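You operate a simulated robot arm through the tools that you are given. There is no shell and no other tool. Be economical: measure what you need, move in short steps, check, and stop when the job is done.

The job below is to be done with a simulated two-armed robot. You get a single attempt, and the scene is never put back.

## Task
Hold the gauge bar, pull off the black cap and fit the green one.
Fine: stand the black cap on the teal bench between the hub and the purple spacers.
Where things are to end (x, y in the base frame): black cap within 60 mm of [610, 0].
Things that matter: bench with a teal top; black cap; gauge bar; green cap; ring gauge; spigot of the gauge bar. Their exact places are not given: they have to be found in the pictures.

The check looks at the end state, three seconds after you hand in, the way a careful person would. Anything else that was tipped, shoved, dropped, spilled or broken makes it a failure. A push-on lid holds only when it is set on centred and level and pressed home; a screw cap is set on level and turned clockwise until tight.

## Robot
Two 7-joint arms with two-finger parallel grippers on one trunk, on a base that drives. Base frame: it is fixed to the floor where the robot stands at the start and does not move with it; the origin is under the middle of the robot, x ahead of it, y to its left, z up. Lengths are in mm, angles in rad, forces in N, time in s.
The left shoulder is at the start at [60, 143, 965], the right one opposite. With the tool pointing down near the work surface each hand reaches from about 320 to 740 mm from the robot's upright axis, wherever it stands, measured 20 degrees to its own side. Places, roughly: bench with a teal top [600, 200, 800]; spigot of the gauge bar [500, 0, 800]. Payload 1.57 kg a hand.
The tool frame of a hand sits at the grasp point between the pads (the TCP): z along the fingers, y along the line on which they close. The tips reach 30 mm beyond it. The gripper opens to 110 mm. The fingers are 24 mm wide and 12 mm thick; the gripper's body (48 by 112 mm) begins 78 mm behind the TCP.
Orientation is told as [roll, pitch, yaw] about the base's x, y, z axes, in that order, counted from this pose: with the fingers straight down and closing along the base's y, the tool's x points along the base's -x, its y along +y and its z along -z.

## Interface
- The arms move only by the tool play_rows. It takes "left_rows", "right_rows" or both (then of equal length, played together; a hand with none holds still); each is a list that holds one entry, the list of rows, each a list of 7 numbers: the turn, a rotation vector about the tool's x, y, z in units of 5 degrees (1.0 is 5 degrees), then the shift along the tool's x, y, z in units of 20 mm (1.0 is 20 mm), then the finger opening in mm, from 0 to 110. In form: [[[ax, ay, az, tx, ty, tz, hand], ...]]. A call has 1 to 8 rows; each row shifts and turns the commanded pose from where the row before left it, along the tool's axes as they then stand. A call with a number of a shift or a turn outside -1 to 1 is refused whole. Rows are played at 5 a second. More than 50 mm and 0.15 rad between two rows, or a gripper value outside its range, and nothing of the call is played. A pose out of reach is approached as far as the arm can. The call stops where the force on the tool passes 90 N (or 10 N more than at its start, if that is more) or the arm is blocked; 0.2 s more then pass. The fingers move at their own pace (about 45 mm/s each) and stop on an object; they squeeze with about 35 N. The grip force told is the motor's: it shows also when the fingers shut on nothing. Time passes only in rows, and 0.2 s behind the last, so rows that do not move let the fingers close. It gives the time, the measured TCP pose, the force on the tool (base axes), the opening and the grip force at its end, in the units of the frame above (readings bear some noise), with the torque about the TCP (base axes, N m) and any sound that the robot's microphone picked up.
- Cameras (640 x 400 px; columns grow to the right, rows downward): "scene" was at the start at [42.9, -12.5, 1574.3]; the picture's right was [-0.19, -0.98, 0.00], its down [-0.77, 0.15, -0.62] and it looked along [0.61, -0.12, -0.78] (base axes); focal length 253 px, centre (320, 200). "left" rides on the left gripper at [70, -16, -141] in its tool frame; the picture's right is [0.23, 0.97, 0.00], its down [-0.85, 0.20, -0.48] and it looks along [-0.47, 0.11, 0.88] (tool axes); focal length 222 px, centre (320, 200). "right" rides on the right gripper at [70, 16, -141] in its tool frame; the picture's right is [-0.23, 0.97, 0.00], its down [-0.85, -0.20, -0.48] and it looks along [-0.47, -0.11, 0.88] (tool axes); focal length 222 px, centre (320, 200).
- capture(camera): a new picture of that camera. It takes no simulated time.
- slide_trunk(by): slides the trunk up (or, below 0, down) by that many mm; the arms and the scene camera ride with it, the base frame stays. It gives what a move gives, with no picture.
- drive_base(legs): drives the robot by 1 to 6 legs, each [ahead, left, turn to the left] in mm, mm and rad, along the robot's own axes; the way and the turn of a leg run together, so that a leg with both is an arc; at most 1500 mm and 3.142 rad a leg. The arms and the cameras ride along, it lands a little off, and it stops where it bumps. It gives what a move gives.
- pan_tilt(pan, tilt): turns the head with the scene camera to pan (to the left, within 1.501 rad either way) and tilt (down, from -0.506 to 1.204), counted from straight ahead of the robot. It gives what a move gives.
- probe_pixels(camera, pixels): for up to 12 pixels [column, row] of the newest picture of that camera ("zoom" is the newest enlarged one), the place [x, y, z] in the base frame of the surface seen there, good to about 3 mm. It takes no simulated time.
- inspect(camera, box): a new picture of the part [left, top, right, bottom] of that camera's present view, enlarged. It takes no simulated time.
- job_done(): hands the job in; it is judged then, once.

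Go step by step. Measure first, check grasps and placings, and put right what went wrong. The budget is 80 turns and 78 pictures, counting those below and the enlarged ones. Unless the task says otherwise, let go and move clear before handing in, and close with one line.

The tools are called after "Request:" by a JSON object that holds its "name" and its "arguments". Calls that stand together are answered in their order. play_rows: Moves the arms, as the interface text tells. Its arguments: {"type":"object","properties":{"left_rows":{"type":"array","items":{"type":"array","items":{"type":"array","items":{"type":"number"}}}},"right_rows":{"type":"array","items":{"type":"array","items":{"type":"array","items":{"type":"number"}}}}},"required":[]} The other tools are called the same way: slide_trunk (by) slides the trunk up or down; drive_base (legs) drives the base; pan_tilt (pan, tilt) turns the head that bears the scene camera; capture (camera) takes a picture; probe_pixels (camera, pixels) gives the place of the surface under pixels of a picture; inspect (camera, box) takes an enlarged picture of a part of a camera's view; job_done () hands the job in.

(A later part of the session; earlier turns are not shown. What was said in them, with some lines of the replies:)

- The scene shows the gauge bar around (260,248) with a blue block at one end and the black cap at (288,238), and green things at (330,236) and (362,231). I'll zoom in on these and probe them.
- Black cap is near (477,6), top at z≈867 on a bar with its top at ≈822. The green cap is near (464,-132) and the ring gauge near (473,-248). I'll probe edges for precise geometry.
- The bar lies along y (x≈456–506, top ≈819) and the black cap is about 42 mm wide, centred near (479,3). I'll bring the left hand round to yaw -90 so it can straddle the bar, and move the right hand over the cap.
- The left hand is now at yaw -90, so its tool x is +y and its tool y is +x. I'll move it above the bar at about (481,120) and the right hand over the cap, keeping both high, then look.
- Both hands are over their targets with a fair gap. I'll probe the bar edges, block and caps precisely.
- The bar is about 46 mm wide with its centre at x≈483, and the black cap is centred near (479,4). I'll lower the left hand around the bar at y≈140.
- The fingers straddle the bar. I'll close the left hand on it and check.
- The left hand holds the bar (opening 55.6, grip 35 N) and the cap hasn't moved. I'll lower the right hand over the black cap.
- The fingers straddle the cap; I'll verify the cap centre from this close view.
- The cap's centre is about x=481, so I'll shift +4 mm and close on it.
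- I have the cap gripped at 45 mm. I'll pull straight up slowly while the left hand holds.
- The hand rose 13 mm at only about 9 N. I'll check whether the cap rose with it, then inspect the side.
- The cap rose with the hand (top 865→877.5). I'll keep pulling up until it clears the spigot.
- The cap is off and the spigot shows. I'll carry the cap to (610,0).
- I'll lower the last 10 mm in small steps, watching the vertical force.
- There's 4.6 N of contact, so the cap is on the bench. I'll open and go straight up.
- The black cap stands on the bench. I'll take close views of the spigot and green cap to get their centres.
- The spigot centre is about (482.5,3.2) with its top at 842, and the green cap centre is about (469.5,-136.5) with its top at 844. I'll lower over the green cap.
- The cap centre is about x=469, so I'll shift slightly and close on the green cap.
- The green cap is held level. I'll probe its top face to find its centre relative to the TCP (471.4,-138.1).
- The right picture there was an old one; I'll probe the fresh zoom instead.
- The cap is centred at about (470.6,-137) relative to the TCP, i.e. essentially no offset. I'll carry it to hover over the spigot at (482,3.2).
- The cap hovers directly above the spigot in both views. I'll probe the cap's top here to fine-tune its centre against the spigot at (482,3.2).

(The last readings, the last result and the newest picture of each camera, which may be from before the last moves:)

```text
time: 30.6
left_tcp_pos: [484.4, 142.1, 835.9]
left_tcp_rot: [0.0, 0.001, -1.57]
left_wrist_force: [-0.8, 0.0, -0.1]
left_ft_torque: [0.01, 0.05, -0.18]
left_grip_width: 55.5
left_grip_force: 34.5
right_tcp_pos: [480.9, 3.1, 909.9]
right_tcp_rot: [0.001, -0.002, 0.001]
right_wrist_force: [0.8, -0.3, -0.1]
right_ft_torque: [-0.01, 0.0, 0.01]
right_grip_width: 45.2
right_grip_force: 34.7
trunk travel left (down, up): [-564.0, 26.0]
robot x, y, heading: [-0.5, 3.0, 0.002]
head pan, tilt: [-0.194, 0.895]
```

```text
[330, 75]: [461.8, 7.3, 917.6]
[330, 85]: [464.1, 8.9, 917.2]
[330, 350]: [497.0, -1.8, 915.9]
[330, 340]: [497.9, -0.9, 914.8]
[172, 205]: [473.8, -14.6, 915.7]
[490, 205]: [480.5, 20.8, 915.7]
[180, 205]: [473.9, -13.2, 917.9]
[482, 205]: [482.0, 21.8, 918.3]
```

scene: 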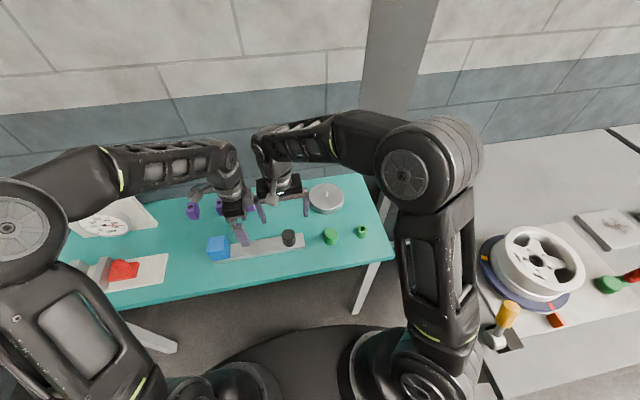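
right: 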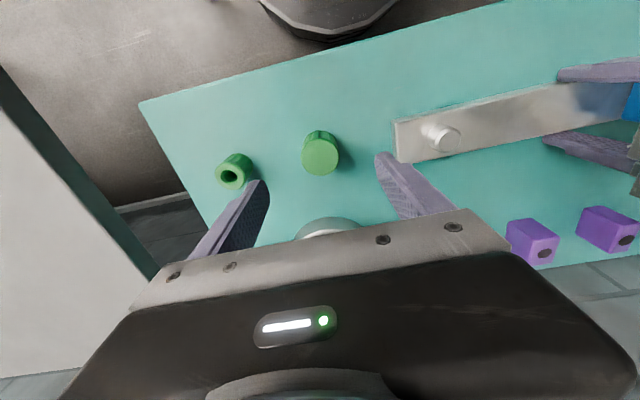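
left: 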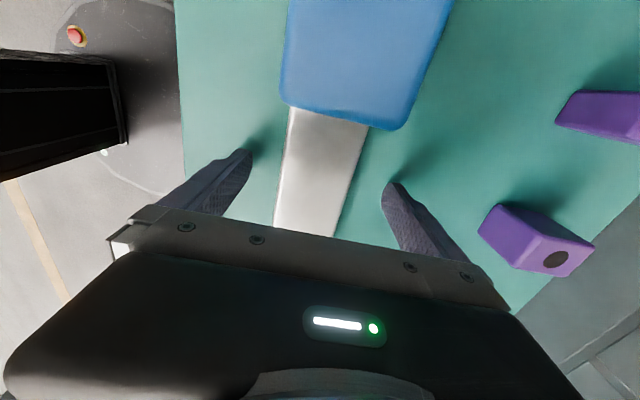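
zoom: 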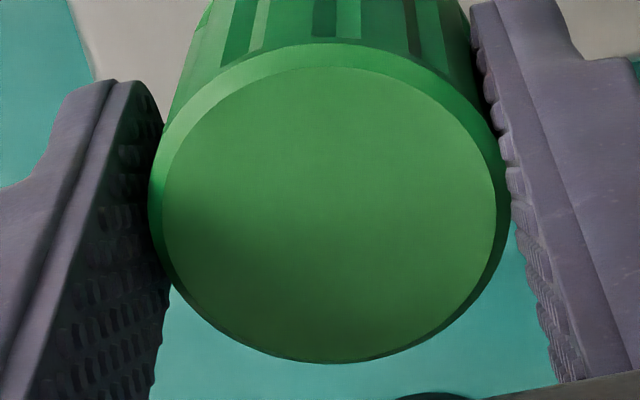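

The cap centre is about 1.5–2 mm short in x and 0.5 mm in y relative to the spigot. I'll correct that and lower to just above the spigot, then descend gently.

Request:
{"name": "play_rows", "arguments": {"right_rows": [[[0, 0, 0, -0.09, 0.03, 0.3, 20], [0, 0, 0, 0, 0, 0.4, 20], [0, 0, 0, 0, 0, 0.4, 20], [0, 0, 0, 0, 0, 0.2, 20], [0, 0, 0, 0, 0, 0.15, 20], [0, 0, 0, 0, 0, 0.1, 20], [0, 0, 0, 0, 0, 0.1, 20], [0, 0, 0, 0, 0, 0, 20]]]}}

Request:
{"name": "inspect", "arguments": {"camera": "scene", "box": [250, 200, 330, 250]}}

```text
time: 32.4
left_tcp_pos: [483.3, 141.0, 835.2]
left_tcp_rot: [0.0, -0.001, -1.572]
left_wrist_force: [-0.6, 0.3, -0.3]
left_ft_torque: [0.0, 0.01, -0.01]
left_grip_width: 55.3
left_grip_force: 35.1
right_tcp_pos: [481.0, 4.7, 878.3]
right_tcp_rot: [0.001, 0.001, 0.0]
right_wrist_force: [-0.5, -0.4, -0.4]
right_ft_torque: [-0.03, 0.01, 0.02]
right_grip_width: 45.2
right_grip_force: 35.0
trunk travel left (down, up): [-564.0, 26.0]
robot x, y, heading: [-2.4, 0.0, -0.006]
head pan, tilt: [-0.194, 0.895]
```

```text
8.00 times, centred on (290, 225) of scene
```

zoom: 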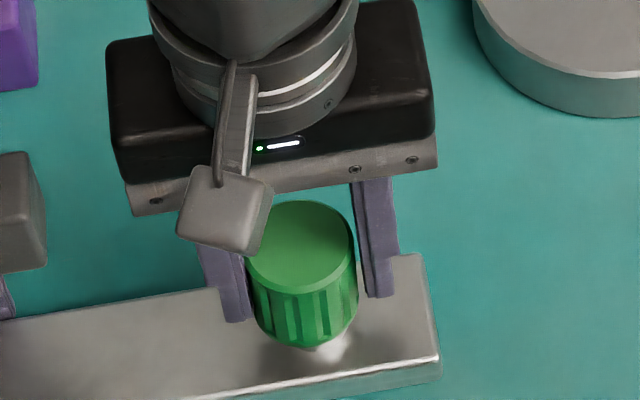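

Lined up at 878, just above contact. I'll continue down in 2 mm rows.

Request:
{"name": "play_rows", "arguments": {"right_rows": [[[0, 0, 0, 0, 0, 0.1, 20], [0, 0, 0, 0, 0, 0.1, 20], [0, 0, 0, 0, 0, 0.1, 20], [0, 0, 0, 0, 0, 0.1, 20], [0, 0, 0, 0, 0, 0, 20]]]}}

```text
time: 33.6
left_tcp_pos: [483.7, 141.8, 835.4]
left_tcp_rot: [0.001, 0.0, -1.572]
left_wrist_force: [-0.9, 1.1, -0.6]
left_ft_torque: [-0.1, -0.06, 0.06]
left_grip_width: 55.7
left_grip_force: 35.0
right_tcp_pos: [481.7, 3.9, 870.1]
right_tcp_rot: [0.0, 0.002, 0.0]
right_wrist_force: [0.9, -1.3, 0.5]
right_ft_torque: [-0.05, -0.05, 0.05]
right_grip_width: 44.9
right_grip_force: 35.3
trunk travel left (down, up): [-564.0, 26.0]
robot x, y, heading: [0.2, 3.4, -0.002]
head pan, tilt: [-0.194, 0.895]
```

It's at 870 with almost no force, so the spigot has entered the cap. I'll keep descending.

Request:
{"name": "play_rows", "arguments": {"right_rows": [[[0, 0, 0, 0, 0, 0.1, 20], [0, 0, 0, 0, 0, 0.1, 20], [0, 0, 0, 0, 0, 0.1, 20], [0, 0, 0, 0, 0, 0.1, 20], [0, 0, 0, 0, 0, 0.1, 20], [0, 0, 0, 0, 0, 0, 20]]]}}

Request:
{"name": "inspect", "arguments": {"camera": "scene", "box": [250, 200, 330, 250]}}

```text
time: 35.0
left_tcp_pos: [483.8, 141.7, 836.1]
left_tcp_rot: [-0.004, -0.001, -1.574]
left_wrist_force: [-7.5, 1.3, 2.6]
left_ft_torque: [-0.62, -0.08, -0.71]
left_grip_width: 55.6
left_grip_force: 34.8
right_tcp_pos: [483.1, 2.8, 859.5]
right_tcp_rot: [0.0, -0.004, -0.001]
right_wrist_force: [12.8, -3.0, 7.7]
right_ft_torque: [-0.62, -0.37, -0.17]
right_grip_width: 45.1
right_grip_force: 35.1
trunk travel left (down, up): [-564.0, 26.0]
robot x, y, heading: [1.2, -3.6, -0.002]
head pan, tilt: [-0.194, 0.895]
```

```text
8.00 times, centred on (290, 225) of scene
```

zoom: 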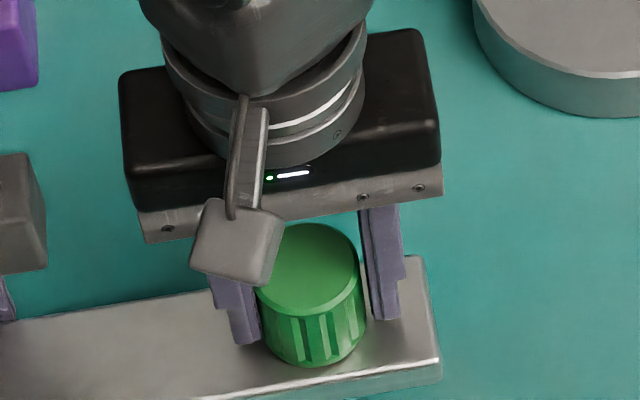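

The cap is well onto the spigot with a slight sideways force of +13 N in x. I'll ease +1 mm x and press home.

Request:
{"name": "play_rows", "arguments": {"right_rows": [[[0, 0, 0, -0.06, 0, 0.05, 20], [0, 0, 0, 0, 0, 0.1, 20], [0, 0, 0, 0, 0, 0.1, 20], [0, 0, 0, 0, 0, 0, 20]]]}}

```text
time: 36.0
left_tcp_pos: [483.9, 141.4, 835.2]
left_tcp_rot: [0.001, 0.0, -1.568]
left_wrist_force: [-2.6, 2.0, -7.5]
left_ft_torque: [0.28, 0.23, -0.06]
left_grip_width: 55.5
left_grip_force: 34.8
right_tcp_pos: [481.5, 3.4, 855.8]
right_tcp_rot: [0.002, -0.004, -0.003]
right_wrist_force: [5.6, -7.0, 32.6]
right_ft_torque: [-0.78, -0.15, 0.04]
right_grip_width: 45.6
right_grip_force: 34.7
trunk travel left (down, up): [-564.0, 26.0]
robot x, y, heading: [-1.5, 1.1, 0.003]
head pan, tilt: [-0.194, 0.895]
```

At 855.8 the force has risen to 33 N, which matches the seat height. I'll press a bit more to be sure.

Request:
{"name": "play_rows", "arguments": {"right_rows": [[[0, 0, 0, 0, 0, 0.08, 20], [0, 0, 0, 0, 0, 0.08, 20], [0, 0, 0, 0, 0, 0, 20]]]}}

Request:
{"name": "inspect", "arguments": {"camera": "scene", "box": [250, 200, 330, 250]}}

Request:
{"name": "inspect", "arguments": {"camera": "right", "box": [240, 130, 400, 230]}}

Request:
{"name": "probe_pixels", "arguments": {"camera": "zoom", "pixels": [[320, 200], [320, 280], [320, 340], [250, 280], [390, 280], [160, 120]]}}

```text
time: 36.8
left_tcp_pos: [483.3, 141.5, 835.9]
left_tcp_rot: [0.0, 0.001, -1.573]
left_wrist_force: [0.0, 4.0, -11.6]
left_ft_torque: [0.93, 0.18, -0.05]
left_grip_width: 55.7
left_grip_force: 34.7
right_tcp_pos: [482.2, 3.1, 853.3]
right_tcp_rot: [-0.001, 0.001, 0.0]
right_wrist_force: [-0.8, -9.5, 34.1]
right_ft_torque: [-0.74, 0.1, -0.02]
right_grip_width: 45.5
right_grip_force: 35.2
trunk travel left (down, up): [-564.0, 26.0]
robot x, y, heading: [0.6, -0.6, 0.001]
head pan, tilt: [-0.194, 0.895]
```

```text
8.00 times, centred on (290, 225) of scene
```

zoom: 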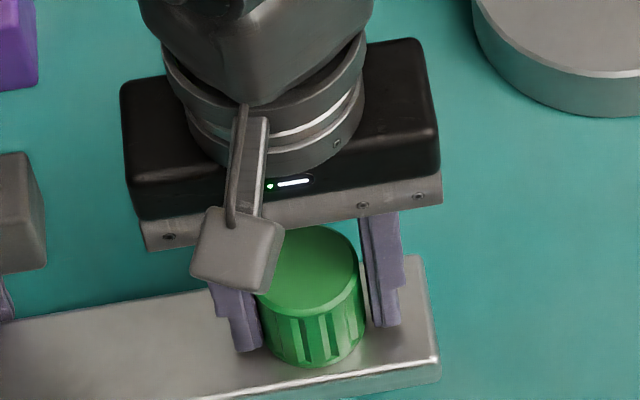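

```text
4.00 times, centred on (320, 180) of right
```

zoom: 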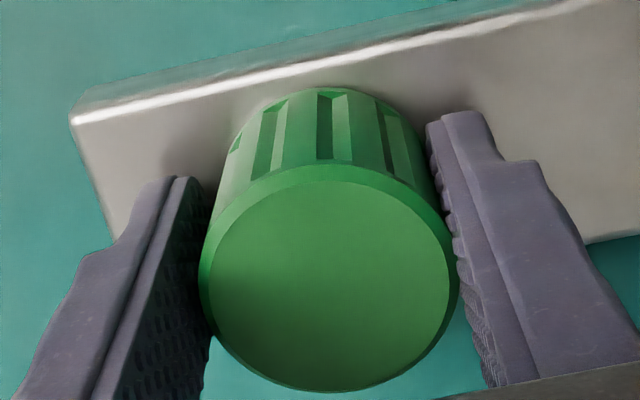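

```text
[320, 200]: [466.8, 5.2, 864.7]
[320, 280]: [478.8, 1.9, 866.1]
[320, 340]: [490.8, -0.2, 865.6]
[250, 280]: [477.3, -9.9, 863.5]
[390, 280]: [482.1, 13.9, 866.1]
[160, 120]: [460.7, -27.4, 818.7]
```

The top is at 865, same as the black cap when seated, but the fingers slipped at 34 N. I'll release, rise, close the fingers and press the cap's top centre firmly to make sure it's home.

Request:
{"name": "play_rows", "arguments": {"right_rows": [[[0, 0, 0, 0, 0, 0, 60], [0, 0, 0, 0, 0, 0, 75], [0, 0, 0, 0, 0, 0, 75], [0, 0, 0, 0, 0, -0.8, 75], [0, 0, 0, 0, 0, -0.8, 75], [0, 0, 0, 0, 0, -0.8, 75], [0, 0, 0, 0, 0, -0.4, 75], [0, 0, 0, 0, 0, 0, 75]]]}}

Request:
{"name": "play_rows", "arguments": {"right_rows": [[[0, 0, 0, 0, 0, 0, 40], [0, 0, 0, 0, 0, 0, 20], [0, 0, 0, 0, 0, 0, 0], [0, 0, 0, 0, 0, 0, 0], [0, 0, 0, 0, 0, 0, 0]]]}}

Request:
{"name": "capture", "arguments": {"camera": "right"}}

Request:
{"name": "inspect", "arguments": {"camera": "scene", "box": [250, 200, 330, 250]}}

```text
time: 38.6
left_tcp_pos: [483.6, 142.1, 837.5]
left_tcp_rot: [0.002, 0.002, -1.569]
left_wrist_force: [1.3, -1.6, 0.2]
left_ft_torque: [-0.81, -0.21, 0.21]
left_grip_width: 55.7
left_grip_force: 35.1
right_tcp_pos: [482.8, 4.1, 909.3]
right_tcp_rot: [0.0, 0.0, 0.0]
right_wrist_force: [0.4, 0.8, 0.2]
right_ft_torque: [-0.01, -0.01, 0.03]
right_grip_width: 74.9
right_grip_force: 0.1
trunk travel left (down, up): [-564.0, 26.0]
robot x, y, heading: [2.2, -2.0, 0.002]
head pan, tilt: [-0.194, 0.895]
```

```text
time: 39.8
left_tcp_pos: [484.5, 140.3, 836.6]
left_tcp_rot: [0.0, 0.0, -1.571]
left_wrist_force: [3.2, -2.5, 1.6]
left_ft_torque: [-0.25, -0.36, -0.03]
left_grip_width: 55.7
left_grip_force: 34.8
right_tcp_pos: [483.0, 3.3, 909.6]
right_tcp_rot: [0.001, 0.0, -0.001]
right_wrist_force: [0.3, 0.0, -0.1]
right_ft_torque: [-0.04, 0.02, 0.0]
right_grip_width: 0.0
right_grip_force: 15.1
trunk travel left (down, up): [-564.0, 26.0]
robot x, y, heading: [-0.8, -1.7, -0.001]
head pan, tilt: [-0.194, 0.895]
```

```text
42 pictures are left
```

right: 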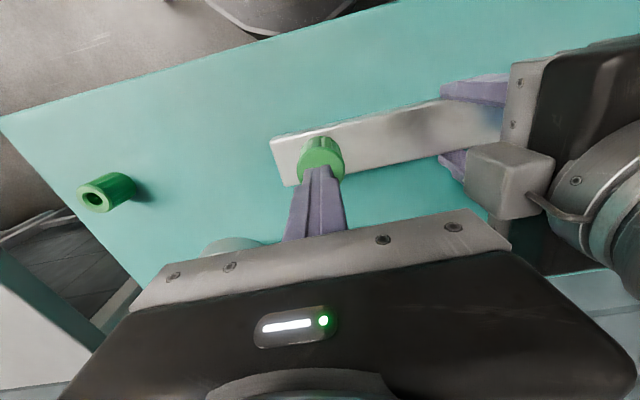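

```text
8.00 times, centred on (290, 225) of scene
```

zoom: 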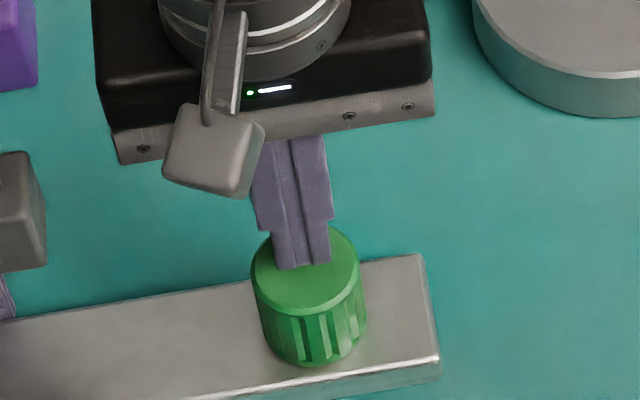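

The closed fingers are centred above the cap. I'll press down slowly.

Request:
{"name": "play_rows", "arguments": {"right_rows": [[[0, 0, 0, 0, 0, 0.3, 0], [0, 0, 0, 0, 0, 0.2, 0], [0, 0, 0, 0, 0, 0.15, 0], [0, 0, 0, 0, 0, 0.1, 0], [0, 0, 0, 0, 0, 0.1, 0], [0, 0, 0, 0, 0, 0, 0]]]}}

```text
time: 41.2
left_tcp_pos: [482.3, 142.7, 837.3]
left_tcp_rot: [0.001, 0.003, -1.571]
left_wrist_force: [15.3, 0.3, -24.0]
left_ft_torque: [0.16, -0.11, 0.96]
left_grip_width: 55.8
left_grip_force: 34.5
right_tcp_pos: [482.7, 3.7, 894.4]
right_tcp_rot: [0.003, -0.006, -0.001]
right_wrist_force: [-16.5, -10.0, 74.0]
right_ft_torque: [-0.31, 0.82, 0.7]
right_grip_width: 0.3
right_grip_force: 21.8
trunk travel left (down, up): [-564.0, 26.0]
robot x, y, heading: [-1.4, -4.8, 0.0]
head pan, tilt: [-0.194, 0.895]
```

Pressed with 74 N and the top is at 864.4, so it's home. I'll raise the right hand, back it away and inspect.

Request:
{"name": "play_rows", "arguments": {"right_rows": [[[0, 0, 0, 0, 0, -0.5, 0], [0, 0, 0, 0, 0, -1, 0], [0, 0, 0, 0, 0, -1, 0], [0, 0, 0, 0, 0, -1, 0], [0, 0, 0, 0, -0.8, -1, 0], [0, 0, 0, 0, -0.9, -0.5, 0], [0, 0, 0, 0, -1, 0, 0], [0, 0, 0, 0, -1, 0, 0]]]}}

Request:
{"name": "play_rows", "arguments": {"right_rows": [[[0, 0, 0, 0, -1, 0, 0], [0, 0, 0, 0, -1, 0, 0], [0, 0, 0, 0, -1, 0, 0], [0, 0, 0, 0, -1, 0, 0], [0, 0, 0, 0, -1, 0, 0], [0, 0, 0, 0, -1, 0, 0]]]}}

Request:
{"name": "inspect", "arguments": {"camera": "scene", "box": [220, 170, 380, 270]}}

Request:
{"name": "probe_pixels", "arguments": {"camera": "zoom", "pixels": [[284, 270], [270, 265], [296, 270], [284, 282], [284, 258], [325, 305], [240, 325], [264, 180]]}}

```text
time: 43.0
left_tcp_pos: [484.6, 140.9, 837.5]
left_tcp_rot: [0.0, -0.001, -1.572]
left_wrist_force: [-3.8, 2.8, 11.7]
left_ft_torque: [0.96, 0.15, 0.09]
left_grip_width: 55.6
left_grip_force: 35.0
right_tcp_pos: [482.6, -69.8, 992.5]
right_tcp_rot: [0.001, -0.001, 0.0]
right_wrist_force: [-0.7, -0.9, 0.3]
right_ft_torque: [0.02, -0.02, 0.03]
right_grip_width: 0.0
right_grip_force: 21.5
trunk travel left (down, up): [-564.0, 26.0]
robot x, y, heading: [-1.4, -2.5, -0.002]
head pan, tilt: [-0.194, 0.895]
```

```text
time: 44.4
left_tcp_pos: [484.0, 142.2, 835.2]
left_tcp_rot: [0.0, 0.0, -1.571]
left_wrist_force: [-3.5, 3.1, 12.0]
left_ft_torque: [0.44, 0.08, 0.41]
left_grip_width: 55.8
left_grip_force: 35.2
right_tcp_pos: [482.9, -190.7, 991.9]
right_tcp_rot: [0.001, -0.003, 0.001]
right_wrist_force: [0.4, 0.2, 0.3]
right_ft_torque: [-0.03, 0.03, -0.04]
right_grip_width: 0.3
right_grip_force: 21.4
trunk travel left (down, up): [-564.0, 26.0]
robot x, y, heading: [-0.2, 1.9, -0.004]
head pan, tilt: [-0.194, 0.895]
```

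```text
4.00 times, centred on (300, 220) of scene
```

zoom: 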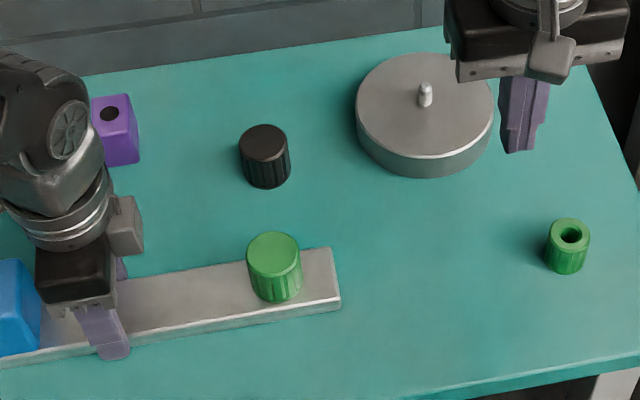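

```text
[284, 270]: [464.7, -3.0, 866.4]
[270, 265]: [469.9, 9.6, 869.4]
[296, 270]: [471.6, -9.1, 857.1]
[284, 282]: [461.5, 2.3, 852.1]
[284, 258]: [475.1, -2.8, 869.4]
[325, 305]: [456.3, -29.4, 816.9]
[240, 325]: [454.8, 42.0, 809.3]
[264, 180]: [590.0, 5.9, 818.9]
```

The green cap sits level on the spigot and the black cap stands at about (610,3). I'll release the bar with the left hand and lift clear.

Request:
{"name": "play_rows", "arguments": {"left_rows": [[[0, 0, 0, 0, 0, 0, 75], [0, 0, 0, 0, 0, 0, 95], [0, 0, 0, 0, 0, 0, 95], [0, 0, 0, 0, 0, -0.8, 95], [0, 0, 0, 0, 0, -1, 95], [0, 0, 0, 0, 0, -1, 95], [0, 0, 0, 0, 0, -1, 95], [0, 0, 0, 0, 0, -1, 95]]]}}

Request:
{"name": "play_rows", "arguments": {"left_rows": [[[0, 0, 0, 0.5, 0, -1, 95], [0, 0, 0, 0.8, 0, -1, 95], [0, 0, 0, 0.8, 0, -1, 95], [0, 0, 0, 0.8, 0, -0.5, 95], [0, 0, 0, 0.8, 0, -0.5, 95], [0, 0, 0, 0.8, 0, 0, 95]]]}}

Request:
{"name": "capture", "arguments": {"camera": "scene"}}

Request:
{"name": "inspect", "arguments": {"camera": "scene", "box": [200, 170, 380, 283]}}

Request:
{"name": "inspect", "arguments": {"camera": "right", "box": [340, 60, 640, 248]}}

```text
time: 46.2
left_tcp_pos: [482.1, 142.2, 931.6]
left_tcp_rot: [-0.001, 0.0, -1.57]
left_wrist_force: [-0.9, -0.3, -0.4]
left_ft_torque: [0.01, -0.04, 0.03]
left_grip_width: 95.0
left_grip_force: 0.0
right_tcp_pos: [484.7, -191.6, 991.3]
right_tcp_rot: [0.0, -0.001, 0.0]
right_wrist_force: [0.3, -0.7, 0.5]
right_ft_torque: [0.02, -0.02, -0.02]
right_grip_width: 0.0
right_grip_force: 21.4
trunk travel left (down, up): [-564.0, 26.0]
robot x, y, heading: [-1.6, 2.0, -0.0]
head pan, tilt: [-0.194, 0.895]
```

```text
time: 47.6
left_tcp_pos: [483.2, 232.8, 1010.6]
left_tcp_rot: [0.001, 0.0, -1.57]
left_wrist_force: [-0.1, -1.1, -0.4]
left_ft_torque: [0.01, -0.02, -0.01]
left_grip_width: 94.8
left_grip_force: 0.2
right_tcp_pos: [484.3, -189.7, 990.8]
right_tcp_rot: [0.001, 0.0, 0.0]
right_wrist_force: [-0.5, -1.1, -0.4]
right_ft_torque: [0.01, 0.04, -0.01]
right_grip_width: 0.0
right_grip_force: 21.8
trunk travel left (down, up): [-564.0, 26.0]
robot x, y, heading: [1.3, -1.9, -0.0]
head pan, tilt: [-0.194, 0.895]
```

```text
39 pictures are left
```

scene: 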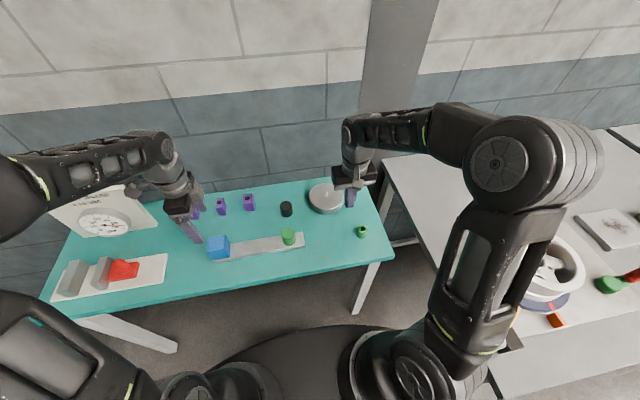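

```text
3.54 times, centred on (290, 226) of scene
```

zoom: 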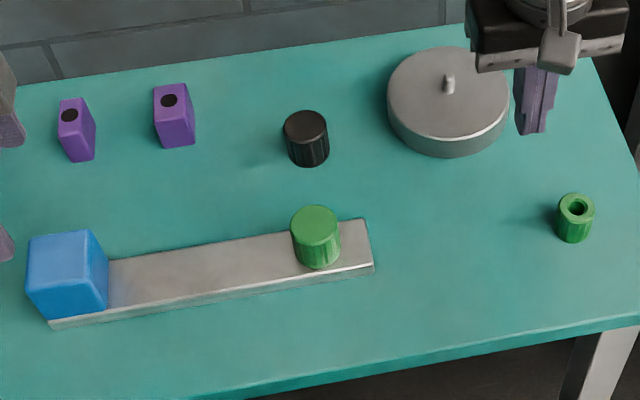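

```text
2.13 times, centred on (490, 154) of right
```

zoom: 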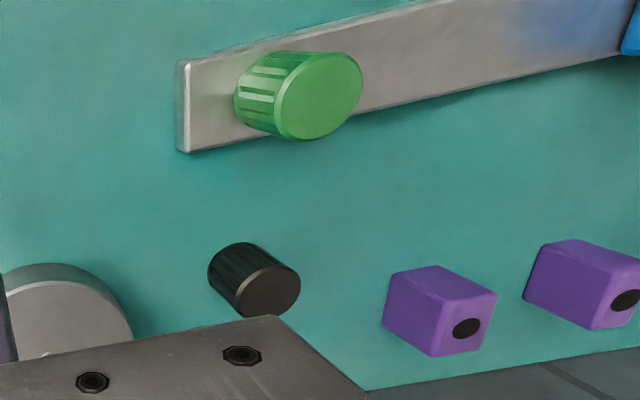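

Everything is in place: the green cap is level and seated, the black cap stands between the hub and the spacers, and the other items haven't moved. Both hands are clear, so I'm handing in.

Request:
{"name": "job_done", "arguments": {}}

```text
The job is handed in.
```

The black cap is off and standing on the teal bench near (610, 0). The green cap is pressed home on the gauge bar's spigot, both hands are clear, and the job is handed in.
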